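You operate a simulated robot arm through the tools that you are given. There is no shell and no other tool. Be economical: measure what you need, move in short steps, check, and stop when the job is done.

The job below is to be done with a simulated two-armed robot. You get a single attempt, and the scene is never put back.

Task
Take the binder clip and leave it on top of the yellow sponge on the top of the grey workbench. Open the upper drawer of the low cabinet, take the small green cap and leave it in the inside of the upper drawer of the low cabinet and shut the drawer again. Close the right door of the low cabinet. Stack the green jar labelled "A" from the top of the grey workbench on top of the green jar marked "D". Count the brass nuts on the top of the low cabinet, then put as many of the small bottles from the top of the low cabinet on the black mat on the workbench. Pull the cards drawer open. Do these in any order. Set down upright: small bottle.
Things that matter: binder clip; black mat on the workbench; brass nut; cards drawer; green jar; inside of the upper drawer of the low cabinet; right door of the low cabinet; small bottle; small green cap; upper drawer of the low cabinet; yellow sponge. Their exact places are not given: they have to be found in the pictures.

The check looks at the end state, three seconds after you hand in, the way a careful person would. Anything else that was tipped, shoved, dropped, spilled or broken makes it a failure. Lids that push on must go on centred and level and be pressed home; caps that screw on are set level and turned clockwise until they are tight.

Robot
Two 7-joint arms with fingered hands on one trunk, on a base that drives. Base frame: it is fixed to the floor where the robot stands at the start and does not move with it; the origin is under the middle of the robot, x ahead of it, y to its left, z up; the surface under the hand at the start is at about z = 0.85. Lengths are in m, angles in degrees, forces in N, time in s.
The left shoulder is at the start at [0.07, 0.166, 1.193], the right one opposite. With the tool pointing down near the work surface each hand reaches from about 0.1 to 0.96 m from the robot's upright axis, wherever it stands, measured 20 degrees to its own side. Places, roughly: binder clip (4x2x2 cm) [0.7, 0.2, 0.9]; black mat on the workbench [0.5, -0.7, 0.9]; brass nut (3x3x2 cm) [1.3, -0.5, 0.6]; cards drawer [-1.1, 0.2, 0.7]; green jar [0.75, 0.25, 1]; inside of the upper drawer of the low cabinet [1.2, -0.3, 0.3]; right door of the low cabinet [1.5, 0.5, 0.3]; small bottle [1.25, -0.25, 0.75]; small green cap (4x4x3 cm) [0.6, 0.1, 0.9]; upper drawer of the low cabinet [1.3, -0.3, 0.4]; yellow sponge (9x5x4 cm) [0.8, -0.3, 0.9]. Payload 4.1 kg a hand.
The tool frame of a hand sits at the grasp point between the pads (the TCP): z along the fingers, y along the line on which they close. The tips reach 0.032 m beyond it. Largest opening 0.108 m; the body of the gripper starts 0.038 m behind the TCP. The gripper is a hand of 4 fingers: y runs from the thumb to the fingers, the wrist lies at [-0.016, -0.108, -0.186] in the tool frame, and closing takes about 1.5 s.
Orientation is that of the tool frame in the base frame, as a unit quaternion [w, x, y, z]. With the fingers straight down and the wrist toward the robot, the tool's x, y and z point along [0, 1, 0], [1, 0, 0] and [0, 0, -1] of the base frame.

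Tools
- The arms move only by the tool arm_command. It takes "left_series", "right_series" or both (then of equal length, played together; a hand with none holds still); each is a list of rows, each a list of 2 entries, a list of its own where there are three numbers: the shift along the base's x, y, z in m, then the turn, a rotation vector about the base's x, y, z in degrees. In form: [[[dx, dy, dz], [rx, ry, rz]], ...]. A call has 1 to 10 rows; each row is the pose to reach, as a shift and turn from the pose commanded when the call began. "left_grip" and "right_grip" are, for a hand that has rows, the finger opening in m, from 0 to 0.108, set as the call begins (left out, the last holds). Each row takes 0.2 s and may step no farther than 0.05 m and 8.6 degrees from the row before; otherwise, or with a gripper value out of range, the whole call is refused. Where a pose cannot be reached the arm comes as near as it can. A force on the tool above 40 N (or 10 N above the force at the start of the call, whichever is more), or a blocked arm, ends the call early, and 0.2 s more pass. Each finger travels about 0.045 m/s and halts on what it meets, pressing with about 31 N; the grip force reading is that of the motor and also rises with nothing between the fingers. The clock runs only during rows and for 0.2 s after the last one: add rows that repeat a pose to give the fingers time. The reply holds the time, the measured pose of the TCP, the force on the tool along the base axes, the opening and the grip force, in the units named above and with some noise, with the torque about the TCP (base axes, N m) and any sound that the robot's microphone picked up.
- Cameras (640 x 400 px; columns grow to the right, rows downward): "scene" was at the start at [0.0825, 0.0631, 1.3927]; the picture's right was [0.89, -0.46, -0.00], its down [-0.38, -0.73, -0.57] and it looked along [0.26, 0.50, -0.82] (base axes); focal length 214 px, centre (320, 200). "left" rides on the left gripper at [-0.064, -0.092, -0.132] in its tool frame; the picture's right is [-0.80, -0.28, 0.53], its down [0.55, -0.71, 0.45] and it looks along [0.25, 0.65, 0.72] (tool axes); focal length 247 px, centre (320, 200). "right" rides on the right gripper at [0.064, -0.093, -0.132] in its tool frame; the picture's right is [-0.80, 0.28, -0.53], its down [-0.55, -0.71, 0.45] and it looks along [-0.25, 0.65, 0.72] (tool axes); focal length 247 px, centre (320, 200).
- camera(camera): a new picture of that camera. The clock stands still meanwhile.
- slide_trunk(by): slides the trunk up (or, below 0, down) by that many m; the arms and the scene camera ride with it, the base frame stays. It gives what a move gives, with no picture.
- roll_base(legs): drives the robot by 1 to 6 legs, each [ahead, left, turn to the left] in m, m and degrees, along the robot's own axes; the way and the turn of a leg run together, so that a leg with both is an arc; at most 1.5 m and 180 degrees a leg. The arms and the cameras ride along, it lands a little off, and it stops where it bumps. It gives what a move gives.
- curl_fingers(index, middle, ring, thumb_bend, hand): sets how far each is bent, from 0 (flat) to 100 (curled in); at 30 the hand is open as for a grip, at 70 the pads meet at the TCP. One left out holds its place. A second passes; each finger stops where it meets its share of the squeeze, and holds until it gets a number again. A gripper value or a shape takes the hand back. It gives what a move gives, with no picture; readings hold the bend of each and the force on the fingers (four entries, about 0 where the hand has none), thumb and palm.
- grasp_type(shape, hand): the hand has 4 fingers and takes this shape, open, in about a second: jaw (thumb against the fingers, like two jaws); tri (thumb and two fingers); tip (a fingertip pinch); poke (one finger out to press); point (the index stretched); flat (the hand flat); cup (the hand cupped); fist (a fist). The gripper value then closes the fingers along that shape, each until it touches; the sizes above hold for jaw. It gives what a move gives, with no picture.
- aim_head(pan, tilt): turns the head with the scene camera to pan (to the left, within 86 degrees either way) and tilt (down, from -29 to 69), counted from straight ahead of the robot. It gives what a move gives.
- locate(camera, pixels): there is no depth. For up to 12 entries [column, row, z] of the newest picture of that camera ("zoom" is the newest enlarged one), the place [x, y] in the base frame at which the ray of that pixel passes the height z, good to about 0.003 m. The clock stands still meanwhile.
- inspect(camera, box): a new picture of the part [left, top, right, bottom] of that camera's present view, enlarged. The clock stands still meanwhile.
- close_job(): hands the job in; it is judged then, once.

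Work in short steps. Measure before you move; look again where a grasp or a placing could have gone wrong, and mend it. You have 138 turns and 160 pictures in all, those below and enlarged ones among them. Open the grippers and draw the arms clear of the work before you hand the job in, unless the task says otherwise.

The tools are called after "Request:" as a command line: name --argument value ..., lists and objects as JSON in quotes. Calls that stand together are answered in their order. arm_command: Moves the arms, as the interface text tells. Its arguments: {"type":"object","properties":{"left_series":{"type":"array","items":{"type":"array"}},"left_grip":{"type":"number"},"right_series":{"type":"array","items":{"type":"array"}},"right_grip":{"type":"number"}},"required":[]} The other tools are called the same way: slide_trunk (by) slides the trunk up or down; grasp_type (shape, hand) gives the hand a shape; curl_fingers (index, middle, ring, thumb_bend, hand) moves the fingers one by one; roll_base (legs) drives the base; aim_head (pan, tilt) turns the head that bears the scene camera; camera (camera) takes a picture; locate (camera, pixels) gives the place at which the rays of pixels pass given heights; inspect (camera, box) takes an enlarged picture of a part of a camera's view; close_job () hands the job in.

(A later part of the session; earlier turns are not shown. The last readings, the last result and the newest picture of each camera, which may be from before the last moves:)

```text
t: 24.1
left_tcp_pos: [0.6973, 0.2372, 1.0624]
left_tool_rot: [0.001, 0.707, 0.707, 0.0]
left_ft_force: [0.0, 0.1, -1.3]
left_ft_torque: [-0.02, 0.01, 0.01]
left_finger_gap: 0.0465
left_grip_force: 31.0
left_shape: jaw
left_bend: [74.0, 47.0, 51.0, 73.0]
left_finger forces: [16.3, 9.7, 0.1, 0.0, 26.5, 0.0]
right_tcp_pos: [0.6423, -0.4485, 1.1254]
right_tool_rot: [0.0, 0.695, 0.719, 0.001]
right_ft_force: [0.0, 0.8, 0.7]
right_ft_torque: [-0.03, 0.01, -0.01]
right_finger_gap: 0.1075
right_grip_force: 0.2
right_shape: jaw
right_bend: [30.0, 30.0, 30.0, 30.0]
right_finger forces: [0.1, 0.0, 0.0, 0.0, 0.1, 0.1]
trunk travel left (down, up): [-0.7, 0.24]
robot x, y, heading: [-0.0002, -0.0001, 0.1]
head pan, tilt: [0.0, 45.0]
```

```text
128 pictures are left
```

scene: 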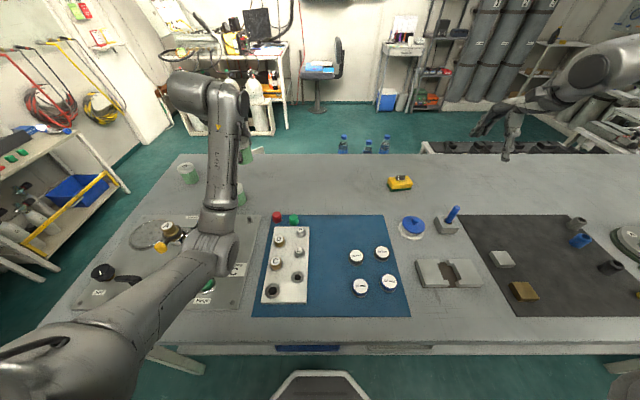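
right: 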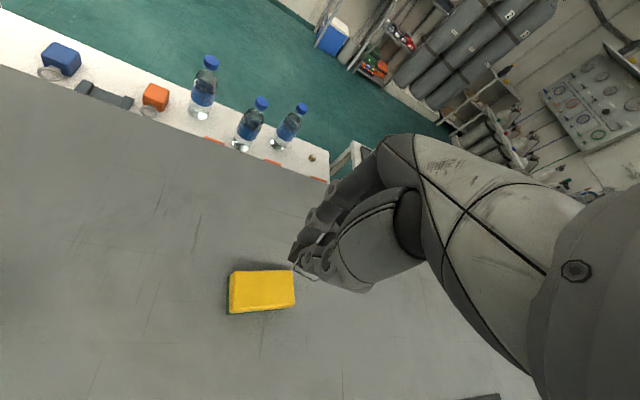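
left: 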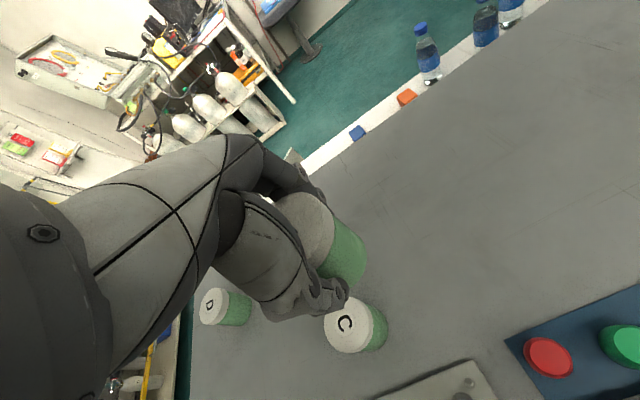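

The jar hangs upright. I locate D's lid centre at z=0.92 in both views.

Request:
locate --camera "left" --pixels '[[212, 306, 0.92], [202, 306, 0.92], [345, 325, 0.92]]'

Request:
locate --camera "scene" --pixels '[[187.5, 167, 0.92], [195, 183, 0.85]]'

Request:
inspect --camera "left" --box '[180, 200, 400, 360]'

```text
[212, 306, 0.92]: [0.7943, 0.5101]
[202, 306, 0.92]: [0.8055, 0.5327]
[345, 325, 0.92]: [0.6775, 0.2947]
```

```text
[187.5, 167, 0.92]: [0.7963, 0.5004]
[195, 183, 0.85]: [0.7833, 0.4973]
```

```text
2.50 times, centred on (290, 280) of left
```

zoom: 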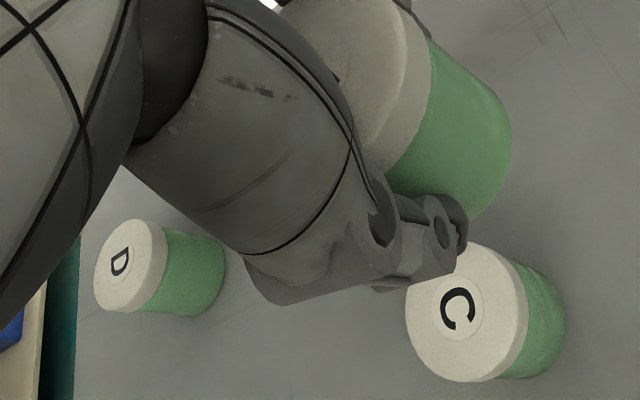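

D ≈ (0.795,0.503), near the reach limit, so I drive 0.2 m to the left, carrying the jar.

Request:
roll_base --legs '[[0, 0.2, 0]]'

Request:
camera --camera "left"

Request:
camera --camera "scene"

```text
t: 25.7
left_tcp_pos: [0.6961, 0.4403, 1.0637]
left_tool_rot: [-0.001, 0.706, 0.708, 0.0]
left_ft_force: [-0.1, 0.4, -1.6]
left_ft_torque: [-0.01, 0.0, 0.01]
left_finger_gap: 0.0462
left_grip_force: 31.1
left_shape: jaw
left_bend: [74.0, 47.0, 51.0, 73.0]
left_finger forces: [16.5, 9.7, 0.2, 0.0, 26.7, 0.0]
right_tcp_pos: [0.6435, -0.2463, 1.1249]
right_tool_rot: [0.0, 0.694, 0.72, 0.0]
right_ft_force: [0.5, -0.3, 1.2]
right_ft_torque: [0.02, -0.01, 0.0]
right_finger_gap: 0.1077
right_grip_force: 0.1
right_shape: jaw
right_bend: [30.0, 30.0, 30.0, 30.0]
right_finger forces: [0.1, 0.0, 0.0, 0.1, 0.0, 0.1]
trunk travel left (down, up): [-0.7, 0.24]
robot x, y, heading: [0.0037, 0.2007, 0.4]
head pan, tilt: [0.0, 45.0]
```

```text
126 pictures are left
```

left: 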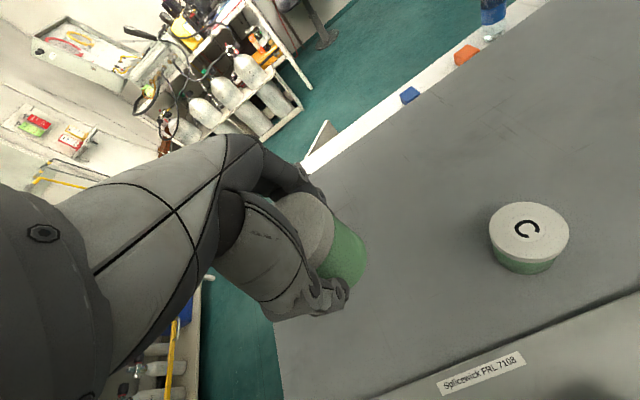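

```text
125 pictures are left
```

scene: 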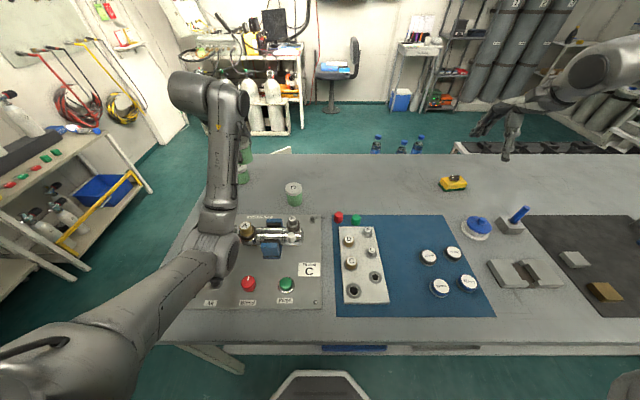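

D is hidden behind the hand in the left view. I zoom the scene on it.

Request:
inspect --camera "scene" --box '[210, 130, 310, 192]'

```text
6.40 times, centred on (260, 161) of scene
```

zoom: 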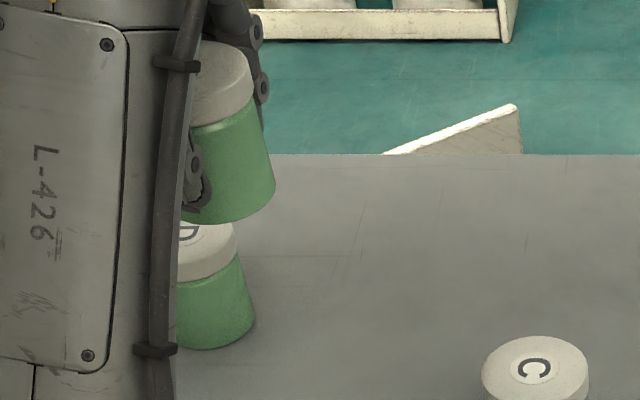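

I shift the hand right by 0.12 m and up to expose D to both cameras.

Request:
arm_command --left_series '[[[0, -0.04, 0.02], [0, 0, 0]], [[0, -0.08, 0.04], [0, 0, 0]], [[0, -0.12, 0.05], [0, 0, 0]], [[0, -0.14, 0.05], [0, 0, 0]], [[0, -0.14, 0.05], [0, 0, 0]]]'

Request:
inspect --camera "scene" --box '[190, 120, 350, 220]'

Request:
inspect --camera "left" --box '[180, 200, 400, 360]'

```text
t: 26.9
left_tcp_pos: [0.6944, 0.3006, 1.1188]
left_tool_rot: [0.0, 0.705, 0.709, 0.0]
left_ft_force: [-0.5, 0.2, -1.3]
left_ft_torque: [-0.01, 0.02, 0.01]
left_finger_gap: 0.046
left_grip_force: 31.4
left_shape: jaw
left_bend: [74.0, 47.0, 51.0, 73.0]
left_finger forces: [16.4, 9.6, 0.1, 0.0, 26.3, 0.1]
right_tcp_pos: [0.6442, -0.245, 1.1259]
right_tool_rot: [0.0, 0.694, 0.72, -0.001]
right_ft_force: [-0.3, 0.5, -0.5]
right_ft_torque: [-0.01, 0.0, 0.0]
right_finger_gap: 0.1076
right_grip_force: 0.0
right_shape: jaw
right_bend: [30.0, 30.0, 30.0, 30.0]
right_finger forces: [0.0, 0.1, 0.0, 0.1, 0.1, 0.1]
trunk travel left (down, up): [-0.7, 0.24]
robot x, y, heading: [-0.0049, 0.1984, 0.3]
head pan, tilt: [0.0, 45.0]
```

```text
4.00 times, centred on (270, 170) of scene
```

zoom: 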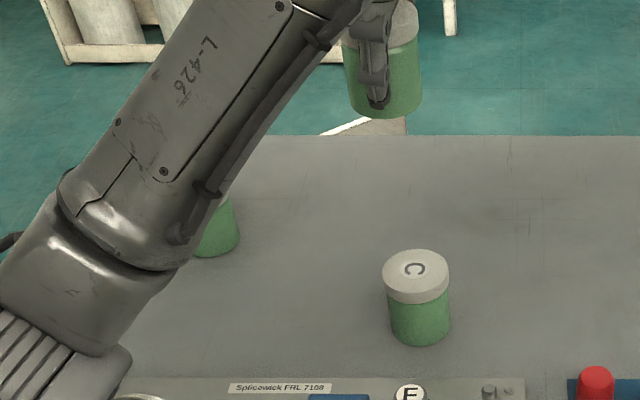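

```text
2.50 times, centred on (290, 280) of left
```

zoom: 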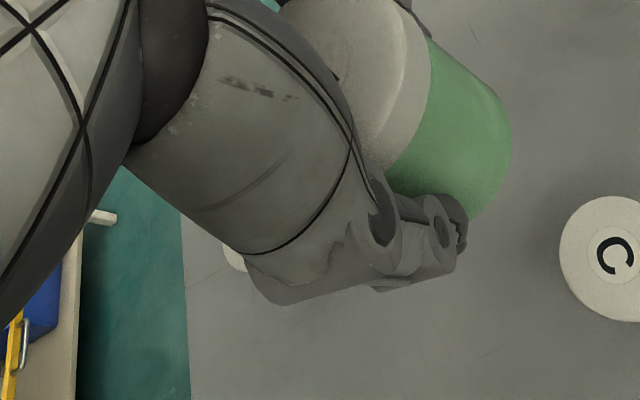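

The forearm hides D. I check the space to the left before driving further left so that D sits in front of me.

Request:
aim_head --pan 70 --tilt 35

Request:
camera --camera "scene"

```text
t: 28.3
left_tcp_pos: [0.6933, 0.3008, 1.1186]
left_tool_rot: [0.001, 0.706, 0.709, 0.001]
left_ft_force: [-0.2, -0.8, -1.0]
left_ft_torque: [0.01, 0.01, -0.04]
left_finger_gap: 0.0461
left_grip_force: 31.0
left_shape: jaw
left_bend: [74.0, 47.0, 51.0, 73.0]
left_finger forces: [16.5, 9.6, 0.1, 0.0, 26.5, 0.0]
right_tcp_pos: [0.6432, -0.2468, 1.1255]
right_tool_rot: [-0.001, 0.693, 0.721, -0.001]
right_ft_force: [0.1, -0.4, -1.2]
right_ft_torque: [0.02, -0.02, 0.0]
right_finger_gap: 0.1077
right_grip_force: 0.1
right_shape: jaw
right_bend: [30.0, 30.0, 30.0, 30.0]
right_finger forces: [0.0, 0.0, 0.0, 0.1, 0.1, 0.0]
trunk travel left (down, up): [-0.7, 0.24]
robot x, y, heading: [-0.0021, 0.2006, -0.1]
head pan, tilt: [70.0, 35.0]
```

```text
121 pictures are left
```

scene: 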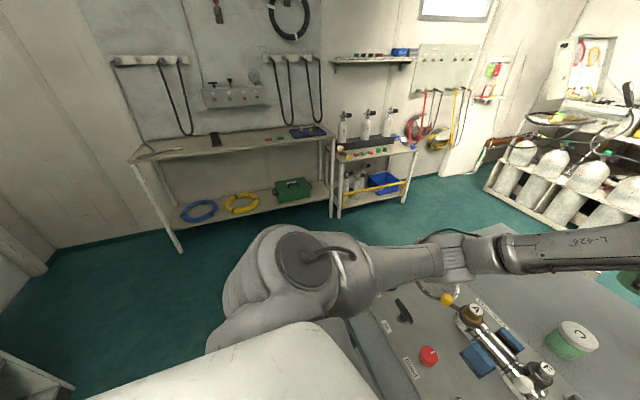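

The left side is free. I drive 0.3 m left (jar bottom is well above everything) and look ahead.

Request:
roll_base --legs '[[0, 0.3, 0]]'

Request:
aim_head --pan 0 --tilt 45

Request:
camera --camera "scene"

Request:
camera --camera "right"

```text
t: 30.4
left_tcp_pos: [0.6931, 0.6, 1.1179]
left_tool_rot: [0.0, 0.706, 0.708, 0.0]
left_ft_force: [0.0, 0.0, -1.2]
left_ft_torque: [-0.02, -0.01, 0.01]
left_finger_gap: 0.0458
left_grip_force: 30.4
left_shape: jaw
left_bend: [74.0, 47.0, 51.0, 73.0]
left_finger forces: [16.4, 9.5, 0.2, 0.0, 26.5, 0.1]
right_tcp_pos: [0.642, 0.0529, 1.1261]
right_tool_rot: [-0.001, 0.694, 0.72, -0.001]
right_ft_force: [0.3, 0.3, 0.0]
right_ft_torque: [0.02, -0.02, 0.0]
right_finger_gap: 0.1078
right_grip_force: 0.0
right_shape: jaw
right_bend: [30.0, 30.0, 30.0, 30.0]
right_finger forces: [0.0, 0.0, 0.0, 0.1, 0.1, 0.0]
trunk travel left (down, up): [-0.7, 0.24]
robot x, y, heading: [0.0003, 0.5015, -0.0]
head pan, tilt: [70.0, 35.0]
```

```text
t: 31.8
left_tcp_pos: [0.6935, 0.601, 1.1175]
left_tool_rot: [0.0, 0.706, 0.708, 0.001]
left_ft_force: [0.1, 0.6, -1.9]
left_ft_torque: [0.02, 0.04, 0.01]
left_finger_gap: 0.046
left_grip_force: 31.2
left_shape: jaw
left_bend: [74.0, 47.0, 51.0, 73.0]
left_finger forces: [16.5, 9.6, 0.1, 0.0, 26.5, 0.0]
right_tcp_pos: [0.6421, 0.0549, 1.1255]
right_tool_rot: [-0.001, 0.694, 0.72, -0.001]
right_ft_force: [-0.9, -0.7, 0.0]
right_ft_torque: [-0.03, 0.01, -0.01]
right_finger_gap: 0.1078
right_grip_force: 0.1
right_shape: jaw
right_bend: [30.0, 30.0, 30.0, 30.0]
right_finger forces: [0.0, 0.0, 0.1, 0.0, 0.1, 0.0]
trunk travel left (down, up): [-0.7, 0.24]
robot x, y, heading: [0.0008, 0.5039, 0.2]
head pan, tilt: [0.0, 45.0]
```

```text
120 pictures are left
```

scene: 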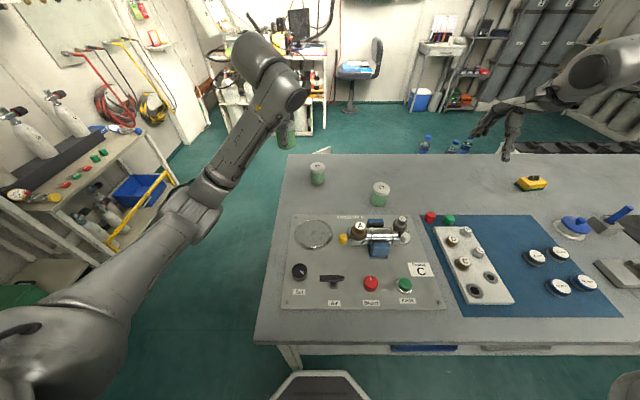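

```text
119 pictures are left
```

right: 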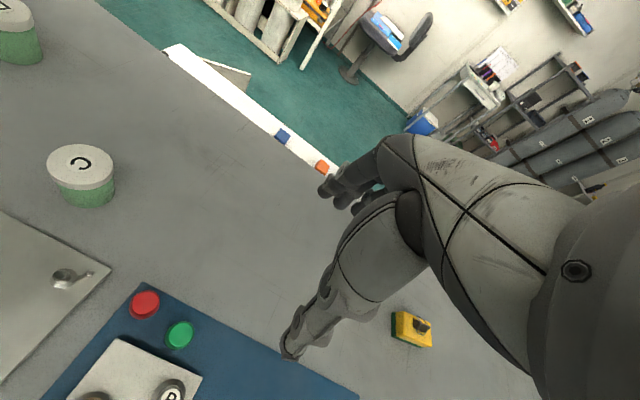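

Now D is clear at (318,167) in the scene. I zoom on it and locate.

Request:
inspect --camera "scene" --box '[270, 110, 350, 190]'

Request:
locate --camera "scene" --pixels '[[317.5, 165.5, 0.92], [309.5, 166, 0.92], [325.5, 166, 0.92], [381, 187, 0.92]]'

```text
5.00 times, centred on (310, 150) of scene
```

zoom: 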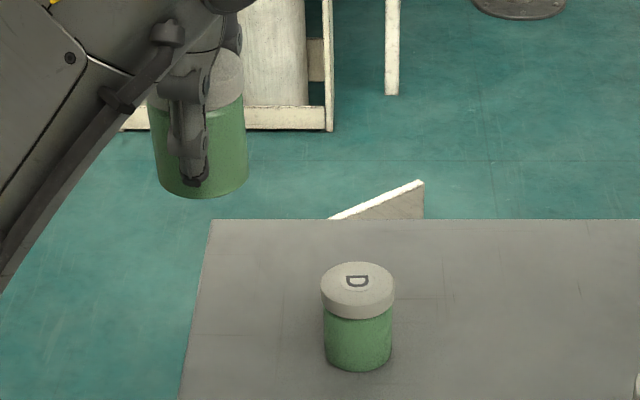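

```text
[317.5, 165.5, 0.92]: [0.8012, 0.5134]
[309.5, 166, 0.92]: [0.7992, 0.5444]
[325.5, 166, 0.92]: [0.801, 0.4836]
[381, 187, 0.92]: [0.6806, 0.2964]
```

D ≈ (0.792,0.512), lid top ≈0.925. I hover A with its bottom about 5 cm above D.

Request:
arm_command --left_series '[[[0.025, -0.022, 0], [0, 0, 0]], [[0.05, -0.045, 0], [0, 0, 0]], [[0.075, -0.07, 0], [0, 0, 0]], [[0.098, -0.089, -0.02], [0, 0, 0]], [[0.098, -0.089, -0.06], [0, 0, 0]], [[0.098, -0.089, -0.095], [0, 0, 0]], [[0.098, -0.089, -0.095], [0, 0, 0]]]'

Request:
inspect --camera "scene" --box '[270, 120, 366, 180]'

Request:
inspect --camera "left" --box '[240, 180, 400, 340]'

```text
t: 33.4
left_tcp_pos: [0.7914, 0.5102, 1.0231]
left_tool_rot: [0.0, 0.706, 0.708, 0.0]
left_ft_force: [0.4, -0.4, -1.7]
left_ft_torque: [0.0, 0.03, -0.02]
left_finger_gap: 0.0459
left_grip_force: 30.9
left_shape: jaw
left_bend: [74.0, 47.0, 51.0, 73.0]
left_finger forces: [16.7, 9.7, 0.3, 0.0, 26.6, 0.0]
right_tcp_pos: [0.6429, 0.0531, 1.1263]
right_tool_rot: [0.0, 0.694, 0.72, 0.0]
right_ft_force: [0.3, -0.1, 0.2]
right_ft_torque: [-0.04, 0.01, 0.0]
right_finger_gap: 0.1077
right_grip_force: 0.0
right_shape: jaw
right_bend: [30.0, 30.0, 30.0, 30.0]
right_finger forces: [0.0, 0.0, 0.0, 0.0, 0.1, 0.0]
trunk travel left (down, up): [-0.7, 0.24]
robot x, y, heading: [-0.0016, 0.5031, 0.2]
head pan, tilt: [0.0, 45.0]
```

```text
6.67 times, centred on (318, 150) of scene
```

zoom: 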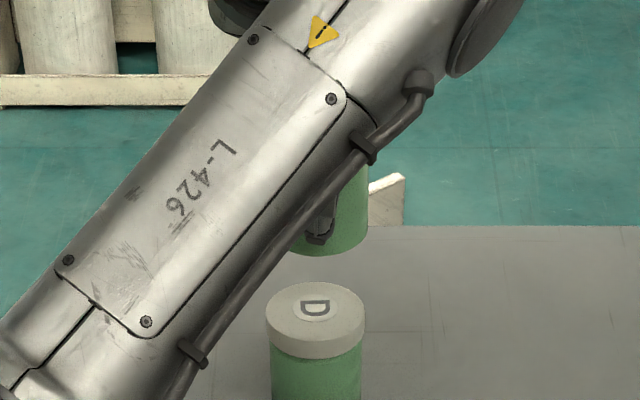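

```text
2.50 times, centred on (320, 260) of left
```

zoom: 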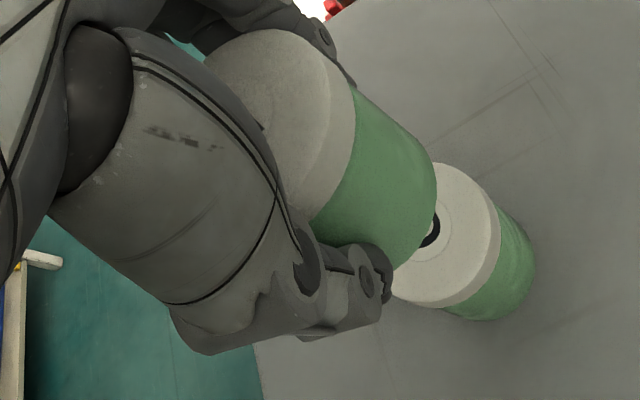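

Nearly aligned; A sits about 3 mm too far right. I shift +3 mm in y and lower close to D's lid.

Request:
arm_command --left_series '[[[-0.001, 0.003, -0.02], [0, 0, 0]], [[-0.001, 0.003, -0.035], [0, 0, 0]], [[-0.001, 0.003, -0.043], [0, 0, 0]], [[-0.001, 0.003, -0.043], [0, 0, 0]]]'

Request:
inspect --camera "scene" --box '[270, 130, 366, 190]'

Request:
inspect --camera "left" --box '[240, 180, 400, 340]'

```text
t: 34.4
left_tcp_pos: [0.7909, 0.5147, 0.9772]
left_tool_rot: [-0.001, 0.706, 0.708, -0.001]
left_ft_force: [0.0, 0.0, -2.1]
left_ft_torque: [0.02, 0.0, 0.03]
left_finger_gap: 0.0459
left_grip_force: 31.0
left_shape: jaw
left_bend: [74.0, 47.0, 51.0, 73.0]
left_finger forces: [16.5, 9.8, 0.2, 0.0, 26.6, 0.1]
right_tcp_pos: [0.6414, 0.0539, 1.1249]
right_tool_rot: [-0.001, 0.694, 0.72, -0.001]
right_ft_force: [0.4, 0.0, -0.3]
right_ft_torque: [0.01, -0.01, -0.04]
right_finger_gap: 0.1076
right_grip_force: 0.0
right_shape: jaw
right_bend: [30.0, 30.0, 30.0, 30.0]
right_finger forces: [0.0, 0.0, 0.0, 0.0, 0.1, 0.0]
trunk travel left (down, up): [-0.7, 0.24]
robot x, y, heading: [-0.001, 0.4997, 0.2]
head pan, tilt: [0.0, 45.0]
```

```text
6.67 times, centred on (318, 160) of scene
```

zoom: 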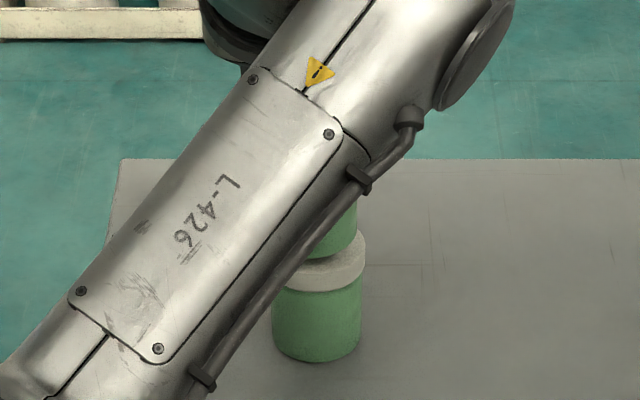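

```text
2.50 times, centred on (320, 260) of left
```

zoom: 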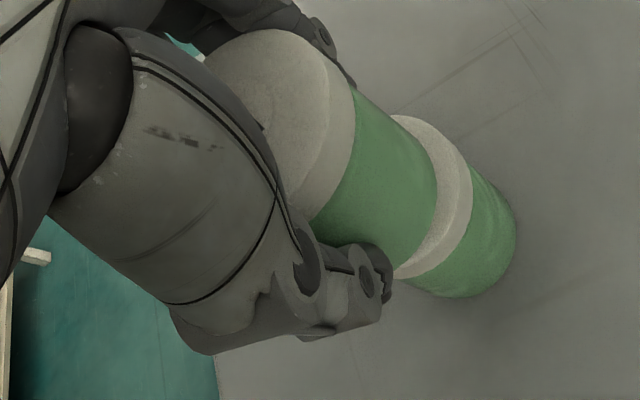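

Alignment looks within about 2 mm. I lower in 2 mm steps until contact.

Request:
arm_command --left_series '[[[0.001, -0.001, -0.002], [0, 0, 0]], [[0.001, -0.001, -0.004], [0, 0, 0]], [[0.001, -0.001, -0.004], [0, 0, 0]]]'

Request:
inspect --camera "left" --box '[300, 200, 380, 280]'

```text
t: 35.2
left_tcp_pos: [0.7916, 0.5164, 0.9762]
left_tool_rot: [0.0, 0.707, 0.707, 0.0]
left_ft_force: [0.5, -0.2, -1.6]
left_ft_torque: [0.01, -0.01, 0.0]
left_finger_gap: 0.0459
left_grip_force: 30.8
left_shape: jaw
left_bend: [74.0, 47.0, 51.0, 73.0]
left_finger forces: [16.5, 9.6, 0.1, 0.1, 26.5, 0.0]
right_tcp_pos: [0.6415, 0.0551, 1.1257]
right_tool_rot: [0.0, 0.694, 0.72, 0.0]
right_ft_force: [-0.1, -0.4, -0.4]
right_ft_torque: [-0.01, 0.01, -0.01]
right_finger_gap: 0.1077
right_grip_force: 0.1
right_shape: jaw
right_bend: [30.0, 30.0, 30.0, 30.0]
right_finger forces: [0.1, 0.0, 0.0, 0.0, 0.0, 0.1]
trunk travel left (down, up): [-0.7, 0.24]
robot x, y, heading: [-0.0017, 0.5075, -0.0]
head pan, tilt: [0.0, 45.0]
```

```text
5.00 times, centred on (340, 240) of left
```

zoom: 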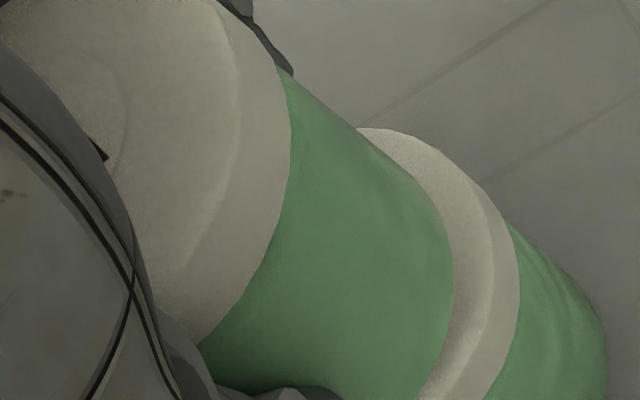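

Comparing silhouettes, A is about 4 mm too far to +y. I correct −4 mm and lower further.

Request:
arm_command --left_series '[[[0.001, -0.004, 0], [0, 0, 0]], [[0.001, -0.004, -0.002], [0, 0, 0]], [[0.001, -0.004, -0.003], [0, 0, 0]], [[0.001, -0.004, -0.003], [0, 0, 0]]]'

Request:
inspect --camera "left" --box '[300, 200, 380, 280]'

Request:
inspect --camera "scene" --box '[290, 140, 354, 180]'

```text
t: 36.2
left_tcp_pos: [0.7916, 0.51, 0.973]
left_tool_rot: [0.0, 0.706, 0.708, 0.0]
left_ft_force: [-0.3, -0.1, -1.7]
left_ft_torque: [-0.03, -0.03, 0.0]
left_finger_gap: 0.0456
left_grip_force: 31.3
left_shape: jaw
left_bend: [74.0, 47.0, 51.0, 73.0]
left_finger forces: [16.5, 9.6, 0.2, 0.1, 26.5, 0.0]
right_tcp_pos: [0.6424, 0.0554, 1.1255]
right_tool_rot: [0.0, 0.694, 0.72, -0.001]
right_ft_force: [0.4, -0.3, 0.3]
right_ft_torque: [-0.02, 0.02, -0.02]
right_finger_gap: 0.1077
right_grip_force: 0.0
right_shape: jaw
right_bend: [30.0, 30.0, 30.0, 30.0]
right_finger forces: [0.0, 0.0, 0.0, 0.1, 0.0, 0.1]
trunk travel left (down, up): [-0.7, 0.24]
robot x, y, heading: [-0.0019, 0.4979, -0.0]
head pan, tilt: [0.0, 45.0]
```

```text
5.00 times, centred on (340, 240) of left
```

zoom: 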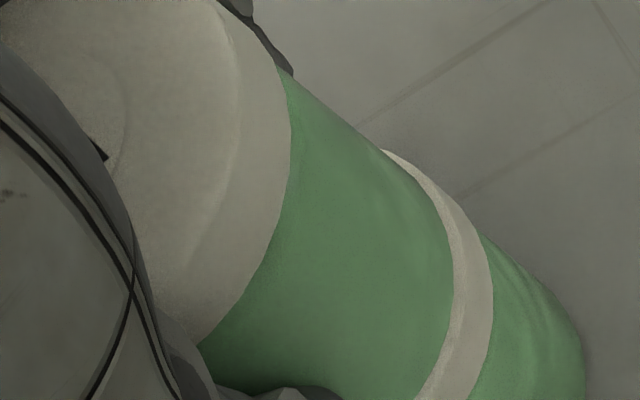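

```text
10.00 times, centred on (322, 160) of scene
```

zoom: 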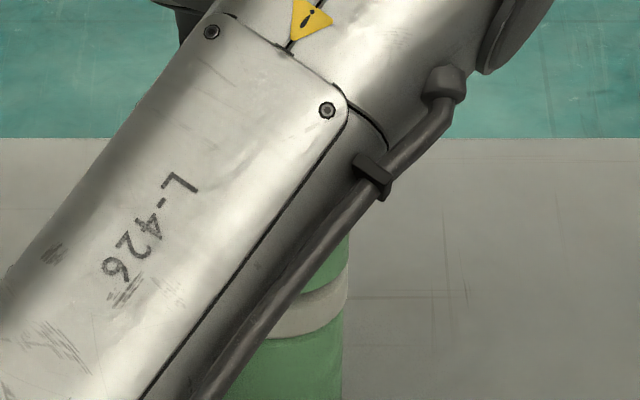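

Aligned now. I continue down by 2 mm steps until force rises.

Request:
arm_command --left_series '[[[0, 0.001, -0.002], [0, 0, 0]], [[0, 0.001, -0.003], [0, 0, 0]], [[0, 0.001, -0.003], [0, 0, 0]]]'

Request:
arm_command --left_series '[[[0, 0, -0.001], [0, 0, 0]], [[0, 0, -0.002], [0, 0, 0]], [[0, 0, -0.002], [0, 0, 0]]]'

Request:
inspect --camera "left" --box '[300, 200, 380, 280]'

```text
t: 37.0
left_tcp_pos: [0.7922, 0.5106, 0.9707]
left_tool_rot: [-0.001, 0.706, 0.708, 0.0]
left_ft_force: [-0.2, 0.0, -1.6]
left_ft_torque: [0.0, -0.01, -0.02]
left_finger_gap: 0.0459
left_grip_force: 31.1
left_shape: jaw
left_bend: [74.0, 47.0, 51.0, 73.0]
left_finger forces: [16.5, 9.7, 0.2, 0.0, 26.5, 0.0]
right_tcp_pos: [0.643, 0.0537, 1.1255]
right_tool_rot: [0.0, 0.694, 0.72, 0.0]
right_ft_force: [0.7, 0.8, -0.8]
right_ft_torque: [0.01, 0.01, -0.01]
right_finger_gap: 0.1077
right_grip_force: 0.0
right_shape: jaw
right_bend: [30.0, 30.0, 30.0, 30.0]
right_finger forces: [0.0, 0.0, 0.0, 0.0, 0.0, 0.0]
trunk travel left (down, up): [-0.7, 0.24]
robot x, y, heading: [-0.0013, 0.5029, 0.3]
head pan, tilt: [0.0, 45.0]
```

```text
t: 37.8
left_tcp_pos: [0.7926, 0.5103, 0.969]
left_tool_rot: [-0.001, 0.707, 0.708, -0.001]
left_ft_force: [-0.1, -0.3, -1.2]
left_ft_torque: [-0.02, 0.03, -0.02]
left_finger_gap: 0.0456
left_grip_force: 31.1
left_shape: jaw
left_bend: [74.0, 47.0, 51.0, 73.0]
left_finger forces: [16.5, 9.7, 0.2, 0.1, 26.6, 0.0]
right_tcp_pos: [0.6429, 0.0532, 1.1245]
right_tool_rot: [-0.001, 0.694, 0.72, -0.001]
right_ft_force: [0.2, -0.9, 0.2]
right_ft_torque: [0.0, 0.0, 0.03]
right_finger_gap: 0.1078
right_grip_force: 0.0
right_shape: jaw
right_bend: [30.0, 30.0, 30.0, 30.0]
right_finger forces: [0.0, 0.1, 0.1, 0.0, 0.0, 0.0]
trunk travel left (down, up): [-0.7, 0.24]
robot x, y, heading: [-0.0019, 0.5062, -0.0]
head pan, tilt: [0.0, 45.0]
```

```text
5.00 times, centred on (340, 240) of left
```

zoom: 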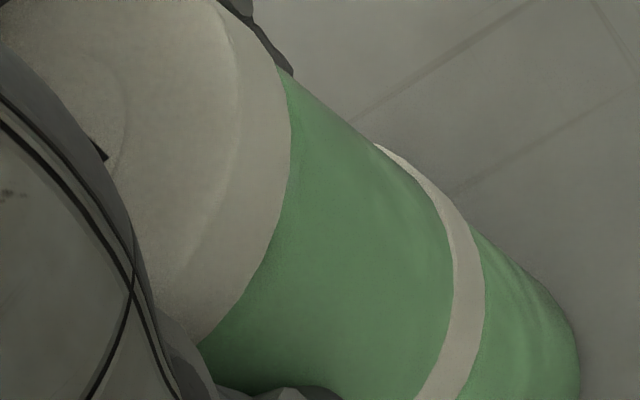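

Still free. I go on lowering in small steps.

Request:
arm_command --left_series '[[[0, 0, -0.001], [0, 0, 0]], [[0, 0, -0.002], [0, 0, 0]], [[0, 0, -0.002], [0, 0, 0]]]'

Request:
arm_command --left_series '[[[0, 0, -0.001], [0, 0, 0]], [[0, 0, -0.001], [0, 0, 0]]]'

```text
t: 38.6
left_tcp_pos: [0.7914, 0.5104, 0.9677]
left_tool_rot: [0.0, 0.706, 0.708, 0.0]
left_ft_force: [0.2, 0.6, -1.2]
left_ft_torque: [-0.02, 0.0, 0.0]
left_finger_gap: 0.0461
left_grip_force: 30.9
left_shape: jaw
left_bend: [74.0, 47.0, 51.0, 73.0]
left_finger forces: [16.5, 9.7, 0.1, 0.1, 26.6, 0.0]
right_tcp_pos: [0.6416, 0.0539, 1.1258]
right_tool_rot: [-0.001, 0.694, 0.72, -0.001]
right_ft_force: [0.2, 1.3, -0.9]
right_ft_torque: [0.0, 0.02, -0.01]
right_finger_gap: 0.1078
right_grip_force: 0.1
right_shape: jaw
right_bend: [30.0, 30.0, 30.0, 30.0]
right_finger forces: [0.1, 0.0, 0.2, 0.0, 0.0, 0.1]
trunk travel left (down, up): [-0.7, 0.24]
robot x, y, heading: [-0.0013, 0.505, 0.1]
head pan, tilt: [0.0, 45.0]
```

```text
t: 39.2
left_tcp_pos: [0.7922, 0.5095, 0.9671]
left_tool_rot: [0.001, 0.706, 0.708, 0.0]
left_ft_force: [0.2, 1.6, 4.7]
left_ft_torque: [0.05, -0.09, 0.0]
left_finger_gap: 0.0461
left_grip_force: 31.3
left_shape: jaw
left_bend: [74.0, 47.0, 51.0, 73.0]
left_finger forces: [16.6, 10.0, 0.1, 0.0, 27.1, 0.0]
right_tcp_pos: [0.6415, 0.054, 1.1267]
right_tool_rot: [0.0, 0.694, 0.72, 0.0]
right_ft_force: [-0.6, -0.1, -0.2]
right_ft_torque: [0.0, 0.0, -0.05]
right_finger_gap: 0.1075
right_grip_force: 0.1
right_shape: jaw
right_bend: [30.0, 30.0, 30.0, 30.0]
right_finger forces: [0.0, 0.0, 0.0, 0.0, 0.1, 0.1]
trunk travel left (down, up): [-0.7, 0.24]
robot x, y, heading: [-0.001, 0.503, 0.0]
head pan, tilt: [0.0, 45.0]
```

Contact at 4.7 N. I open fully and check before lifting.

Request:
arm_command --left_series '[[[0, 0, 0], [0, 0, 0]], [[0, 0, 0], [0, 0, 0]], [[0, 0, 0], [0, 0, 0]], [[0, 0, 0], [0, 0, 0]], [[0, 0, 0], [0, 0, 0]], [[0, 0, 0], [0, 0, 0]], [[0, 0, 0], [0, 0, 0]], [[0, 0, 0], [0, 0, 0]]]' --left_grip 0.108

Request:
camera --camera "left"

```text
t: 41.0
left_tcp_pos: [0.7927, 0.5098, 0.9653]
left_tool_rot: [0.0, 0.707, 0.708, 0.0]
left_ft_force: [0.3, 0.9, 0.5]
left_ft_torque: [0.0, -0.02, 0.0]
left_finger_gap: 0.1073
left_grip_force: 0.1
left_shape: jaw
left_bend: [30.0, 30.0, 30.0, 30.0]
left_finger forces: [0.0, 0.1, 0.0, 0.1, 0.0, 0.1]
right_tcp_pos: [0.6408, 0.0539, 1.1251]
right_tool_rot: [0.001, 0.694, 0.72, -0.001]
right_ft_force: [0.0, 0.3, -0.3]
right_ft_torque: [0.0, 0.0, 0.0]
right_finger_gap: 0.1076
right_grip_force: 0.0
right_shape: jaw
right_bend: [30.0, 30.0, 30.0, 30.0]
right_finger forces: [0.0, 0.1, 0.0, 0.0, 0.0, 0.1]
trunk travel left (down, up): [-0.7, 0.24]
robot x, y, heading: [-0.0009, 0.5036, -0.0]
head pan, tilt: [0.0, 45.0]
```

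```text
109 pictures are left
```

left: 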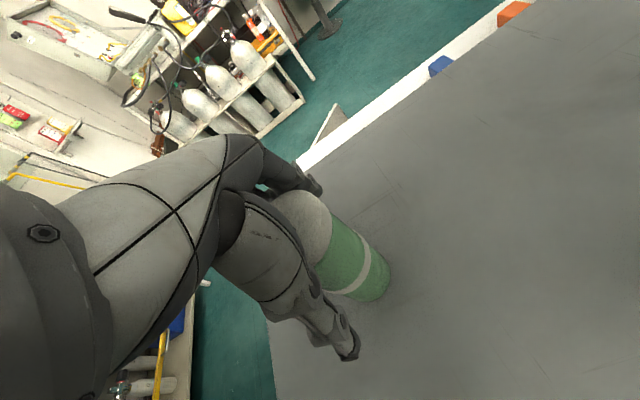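

Stack stands. I raise and retract the left hand while bringing the right hand above the green cap.

Request:
arm_command --left_series '[[[0, 0, 0.03], [0, 0, 0]], [[0, 0, 0.07], [0, 0, 0]], [[0, 0, 0.115], [0, 0, 0]], [[0, 0, 0.16], [0, 0, 0]], [[-0.04, 0.02, 0.18], [0, 0, 0]], [[-0.085, 0.04, 0.18], [0, 0, 0]], [[-0.13, 0.06, 0.18], [0, 0, 0]], [[-0.175, 0.07, 0.18], [0, 0, 0]], [[-0.22, 0.08, 0.18], [0, 0, 0]], [[-0.24, 0.09, 0.18], [0, 0, 0]]]' --right_series '[[[0, 0, 0], [0, 0, 0]], [[0, 0, 0], [0, 0, 0]], [[-0.01, 0.01, -0.02], [0, 0, 0]], [[-0.02, 0.015, -0.04], [0, 0, 0]], [[-0.03, 0.02, -0.06], [0, 0, 0]], [[-0.04, 0.025, -0.08], [0, 0, 0]], [[-0.05, 0.03, -0.1], [0, 0, 0]], [[-0.06, 0.035, -0.12], [0, 0, 0]], [[-0.06, 0.035, -0.125], [0, 0, 0]], [[-0.06, 0.035, -0.125], [0, 0, 0]]]' --right_grip 0.075

Request:
camera --camera "right"

Request:
camera --camera "scene"

```text
t: 43.4
left_tcp_pos: [0.6542, 0.642, 1.1297]
left_tool_rot: [0.002, 0.683, 0.73, 0.024]
left_ft_force: [0.6, 0.1, 0.1]
left_ft_torque: [-0.02, -0.03, 0.02]
left_finger_gap: 0.1078
left_grip_force: 0.1
left_shape: jaw
left_bend: [30.0, 30.0, 30.0, 30.0]
left_finger forces: [0.1, 0.1, 0.1, 0.0, 0.0, 0.0]
left hand out of reach, approached as far as the arm can: row 8, 9, 10
right_tcp_pos: [0.5822, 0.0899, 1.0017]
right_tool_rot: [-0.001, 0.694, 0.72, -0.001]
right_ft_force: [1.0, -1.7, 0.2]
right_ft_torque: [0.01, -0.02, -0.01]
right_finger_gap: 0.0755
right_grip_force: 0.0
right_shape: jaw
right_bend: [27.0, 38.0, 35.0, 61.0]
right_finger forces: [0.1, 0.0, 0.1, 0.0, 0.1, 0.1]
trunk travel left (down, up): [-0.7, 0.24]
robot x, y, heading: [0.0017, 0.5013, 0.3]
head pan, tilt: [0.0, 45.0]
stopped in row 10 (left hand): the arm was blocked; the commanded pose is now the measured one
```

```text
108 pictures are left
```

right: 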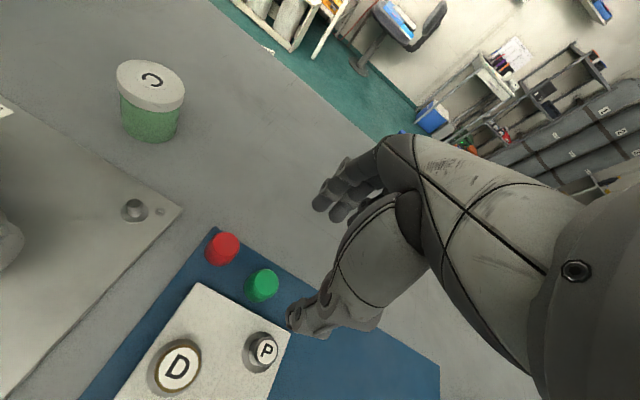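

```text
107 pictures are left
```

scene: 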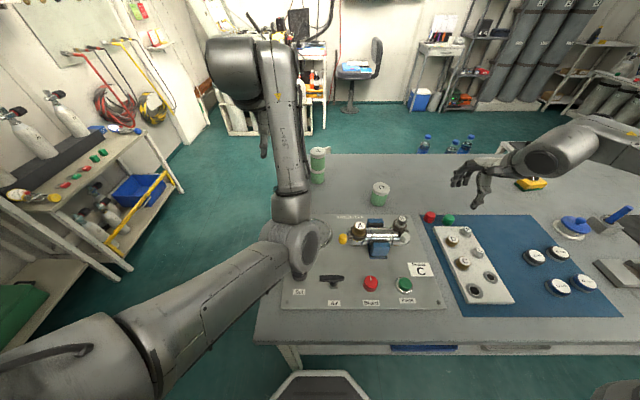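

Stack A on D is seen at (319,163). I locate the green cap (263,280) in the right view.

Request:
locate --camera "right" --pixels '[[264, 278, 0.875], [264, 278, 0.885], [262, 291, 0.853], [224, 246, 0.88], [264, 349, 0.88], [308, 320, 0.97]]'

Request:
inspect --camera "right" --box '[190, 210, 350, 370]'

```text
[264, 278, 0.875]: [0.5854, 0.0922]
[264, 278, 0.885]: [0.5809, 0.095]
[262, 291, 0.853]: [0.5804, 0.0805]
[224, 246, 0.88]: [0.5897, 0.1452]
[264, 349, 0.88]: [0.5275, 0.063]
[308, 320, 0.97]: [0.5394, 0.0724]
```

```text
2.50 times, centred on (270, 290) of right
```

zoom: 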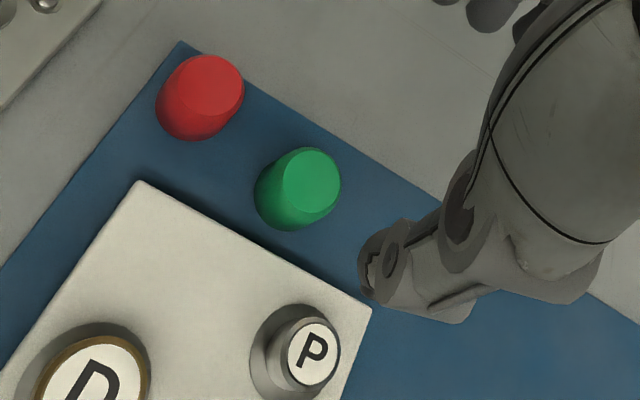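

I check the block's edge beside the cap.

Request:
locate --camera "right" --pixels '[[198, 283, 0.875], [291, 333, 0.875], [267, 281, 0.885], [224, 250, 0.885], [253, 274, 0.875], [281, 283, 0.875]]'

```text
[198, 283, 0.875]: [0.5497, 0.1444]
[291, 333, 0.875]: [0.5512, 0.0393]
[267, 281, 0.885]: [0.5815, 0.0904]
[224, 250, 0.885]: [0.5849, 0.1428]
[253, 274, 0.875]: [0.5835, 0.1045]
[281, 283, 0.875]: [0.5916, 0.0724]
```

The block edge is at x=0.550, the red cap at (0.585,0.143). I turn the hand −52° so the thumb comes down in the diagonal gap, and stop above.

Request:
arm_command --right_series '[[[0, 0, 0], [0, 0, -8]], [[0, 0, 0], [0, 0, -16]], [[0, 0, 0], [0, 0, -24]], [[0, 0, 0], [0, 0, -32]], [[0, 0, 0], [0, 0, -40]], [[0, 0, -0.02], [0, 0, -48]], [[0, 0, -0.04], [0, 0, -52]], [[0, 0, -0.065], [0, 0, -52]], [[0, 0, -0.065], [0, 0, -52]]]' --right_grip 0.052

Request:
camera --camera "right"

Request:
inspect --camera "scene" --box '[390, 150, 518, 230]'

```text
t: 45.4
left_tcp_pos: [0.6531, 0.6411, 1.1285]
left_tool_rot: [0.002, 0.683, 0.73, 0.024]
left_ft_force: [0.6, -0.8, 0.3]
left_ft_torque: [0.02, -0.02, -0.02]
left_finger_gap: 0.1077
left_grip_force: 0.1
left_shape: jaw
left_bend: [30.0, 30.0, 30.0, 30.0]
left_finger forces: [0.0, 0.0, 0.0, 0.1, 0.0, 0.0]
right_tcp_pos: [0.581, 0.0897, 0.9331]
right_tool_rot: [0.0, 0.94, 0.343, 0.0]
right_ft_force: [-0.1, -0.8, 0.7]
right_ft_torque: [0.0, 0.0, -0.02]
right_finger_gap: 0.0522
right_grip_force: 0.1
right_shape: jaw
right_bend: [74.0, 46.0, 43.0, 71.0]
right_finger forces: [0.0, 0.0, 0.0, 0.0, 0.0, 0.1]
trunk travel left (down, up): [-0.7, 0.24]
robot x, y, heading: [-0.0004, 0.5019, 0.2]
head pan, tilt: [0.0, 45.0]
```

```text
105 pictures are left
```

right: 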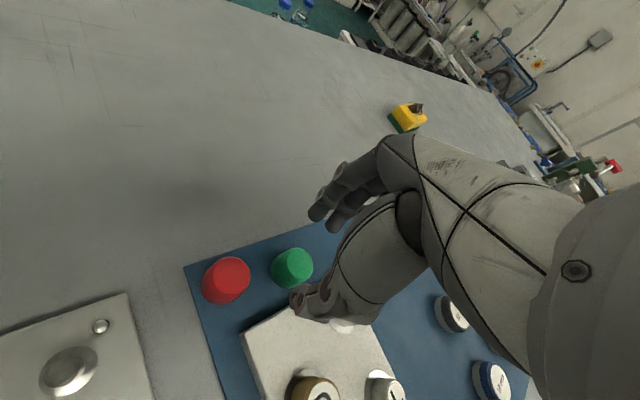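

```text
5.00 times, centred on (454, 190) of scene
```

zoom: 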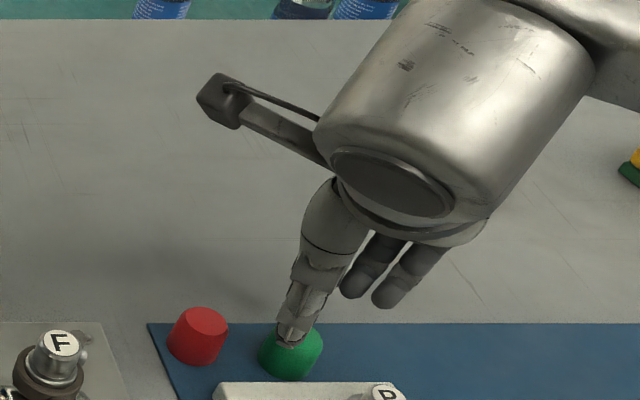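

TCP projects about 4 mm off the cap along the hand's x; I shift by (0.002,0.003) and lower to z≈0.90.

Request:
arm_command --right_series '[[[0.002, 0.003, 0], [0, 0, 0]], [[0.002, 0.003, -0.015], [0, 0, 0]], [[0.002, 0.003, -0.027], [0, 0, 0]], [[0.002, 0.003, -0.034], [0, 0, 0]], [[0.002, 0.003, -0.034], [0, 0, 0]]]'

Request:
inspect --camera "right" --box '[220, 200, 380, 360]'

Request:
inspect --camera "scene" --box '[390, 150, 518, 230]'

```text
t: 46.6
left_tcp_pos: [0.6544, 0.6424, 1.1288]
left_tool_rot: [0.003, 0.683, 0.73, 0.025]
left_ft_force: [0.0, -0.5, -0.6]
left_ft_torque: [0.01, 0.01, 0.01]
left_finger_gap: 0.1078
left_grip_force: 0.0
left_shape: jaw
left_bend: [30.0, 30.0, 30.0, 30.0]
left_finger forces: [0.0, 0.0, 0.0, 0.0, 0.0, 0.0]
right_tcp_pos: [0.5831, 0.0924, 0.9004]
right_tool_rot: [0.0, 0.939, 0.343, 0.0]
right_ft_force: [0.1, -0.6, -0.7]
right_ft_torque: [-0.04, -0.04, -0.02]
right_finger_gap: 0.0525
right_grip_force: 0.0
right_shape: jaw
right_bend: [74.0, 46.0, 43.0, 71.0]
right_finger forces: [0.0, 0.0, 0.0, 0.0, 0.0, 0.0]
trunk travel left (down, up): [-0.7, 0.24]
robot x, y, heading: [0.0004, 0.4998, 0.2]
head pan, tilt: [0.0, 45.0]
```

```text
2.50 times, centred on (300, 280) of right
```

zoom: 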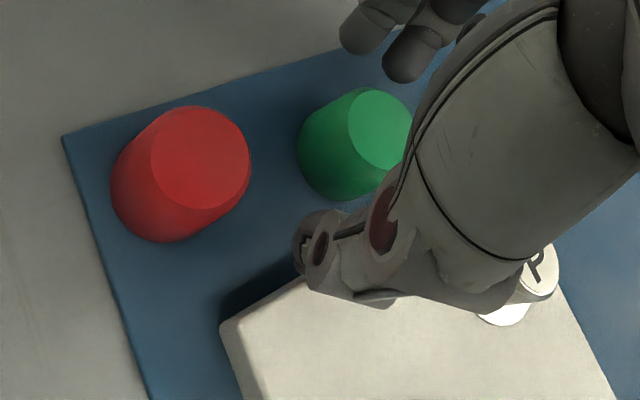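

```text
5.00 times, centred on (454, 190) of scene
```

zoom: 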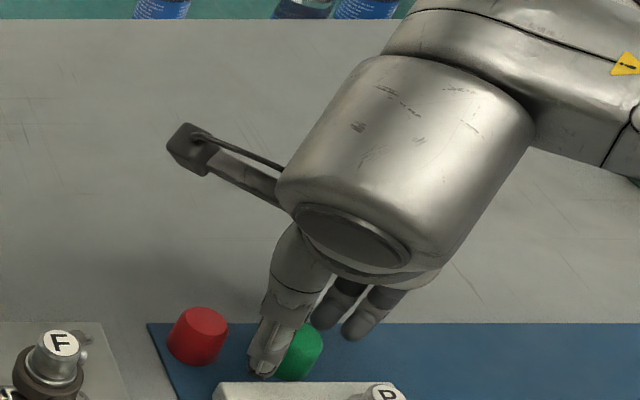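

Thumb sits in the gap, cap between. I lower 5 mm more and close gently.

Request:
arm_command --right_series '[[[0, 0, -0.005], [0, 0, 0]], [[0, 0, -0.005], [0, 0, 0]]]'

Request:
arm_command --right_series '[[[0, 0, 0], [0, 0, 0]], [[0, 0, 0], [0, 0, 0]], [[0, 0, 0], [0, 0, 0]], [[0, 0, 0], [0, 0, 0]], [[0, 0, 0], [0, 0, 0]], [[0, 0, 0], [0, 0, 0]], [[0, 0, 0], [0, 0, 0]]]' --right_grip 0.0

Request:
camera --camera "right"

```text
t: 47.2
left_tcp_pos: [0.6521, 0.6434, 1.1291]
left_tool_rot: [0.002, 0.683, 0.73, 0.024]
left_ft_force: [-0.2, -0.6, 0.3]
left_ft_torque: [0.0, -0.03, 0.0]
left_finger_gap: 0.1077
left_grip_force: 0.1
left_shape: jaw
left_bend: [30.0, 30.0, 30.0, 30.0]
left_finger forces: [0.1, 0.0, 0.0, 0.1, 0.0, 0.0]
right_tcp_pos: [0.5838, 0.0932, 0.8954]
right_tool_rot: [0.0, 0.939, 0.343, 0.0]
right_ft_force: [0.0, -0.4, -0.1]
right_ft_torque: [0.02, -0.02, -0.01]
right_finger_gap: 0.0525
right_grip_force: 0.1
right_shape: jaw
right_bend: [74.0, 46.0, 43.0, 71.0]
right_finger forces: [0.0, 0.1, 0.1, 0.0, 0.1, 0.0]
trunk travel left (down, up): [-0.7, 0.24]
robot x, y, heading: [-0.0001, 0.5061, -0.1]
head pan, tilt: [0.0, 45.0]
```

```text
t: 48.8
left_tcp_pos: [0.6531, 0.6426, 1.1282]
left_tool_rot: [0.001, 0.683, 0.73, 0.024]
left_ft_force: [0.5, 0.3, -0.6]
left_ft_torque: [-0.03, 0.01, 0.02]
left_finger_gap: 0.1075
left_grip_force: 0.1
left_shape: jaw
left_bend: [30.0, 30.0, 30.0, 30.0]
left_finger forces: [0.0, 0.1, 0.0, 0.0, 0.0, 0.0]
right_tcp_pos: [0.5837, 0.092, 0.8955]
right_tool_rot: [0.0, 0.94, 0.342, 0.0]
right_ft_force: [-0.3, 0.1, -0.5]
right_ft_torque: [-0.03, 0.0, -0.02]
right_finger_gap: 0.0199
right_grip_force: 30.9
right_shape: jaw
right_bend: [72.0, 56.0, 66.0, 76.0]
right_finger forces: [11.5, 9.7, 5.3, 0.1, 23.5, 0.0]
trunk travel left (down, up): [-0.7, 0.24]
robot x, y, heading: [-0.0032, 0.5071, 0.1]
head pan, tilt: [0.0, 45.0]
```

```text
101 pictures are left
```

right: 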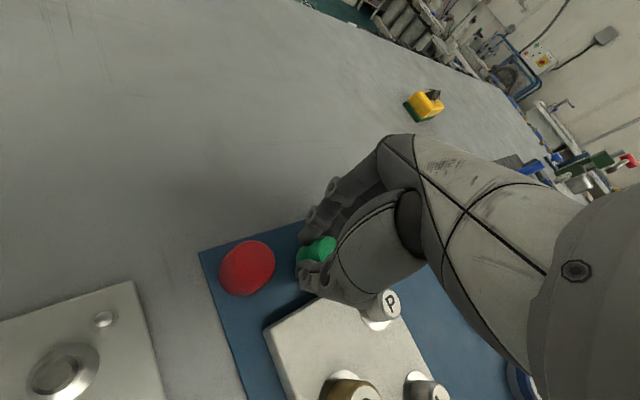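

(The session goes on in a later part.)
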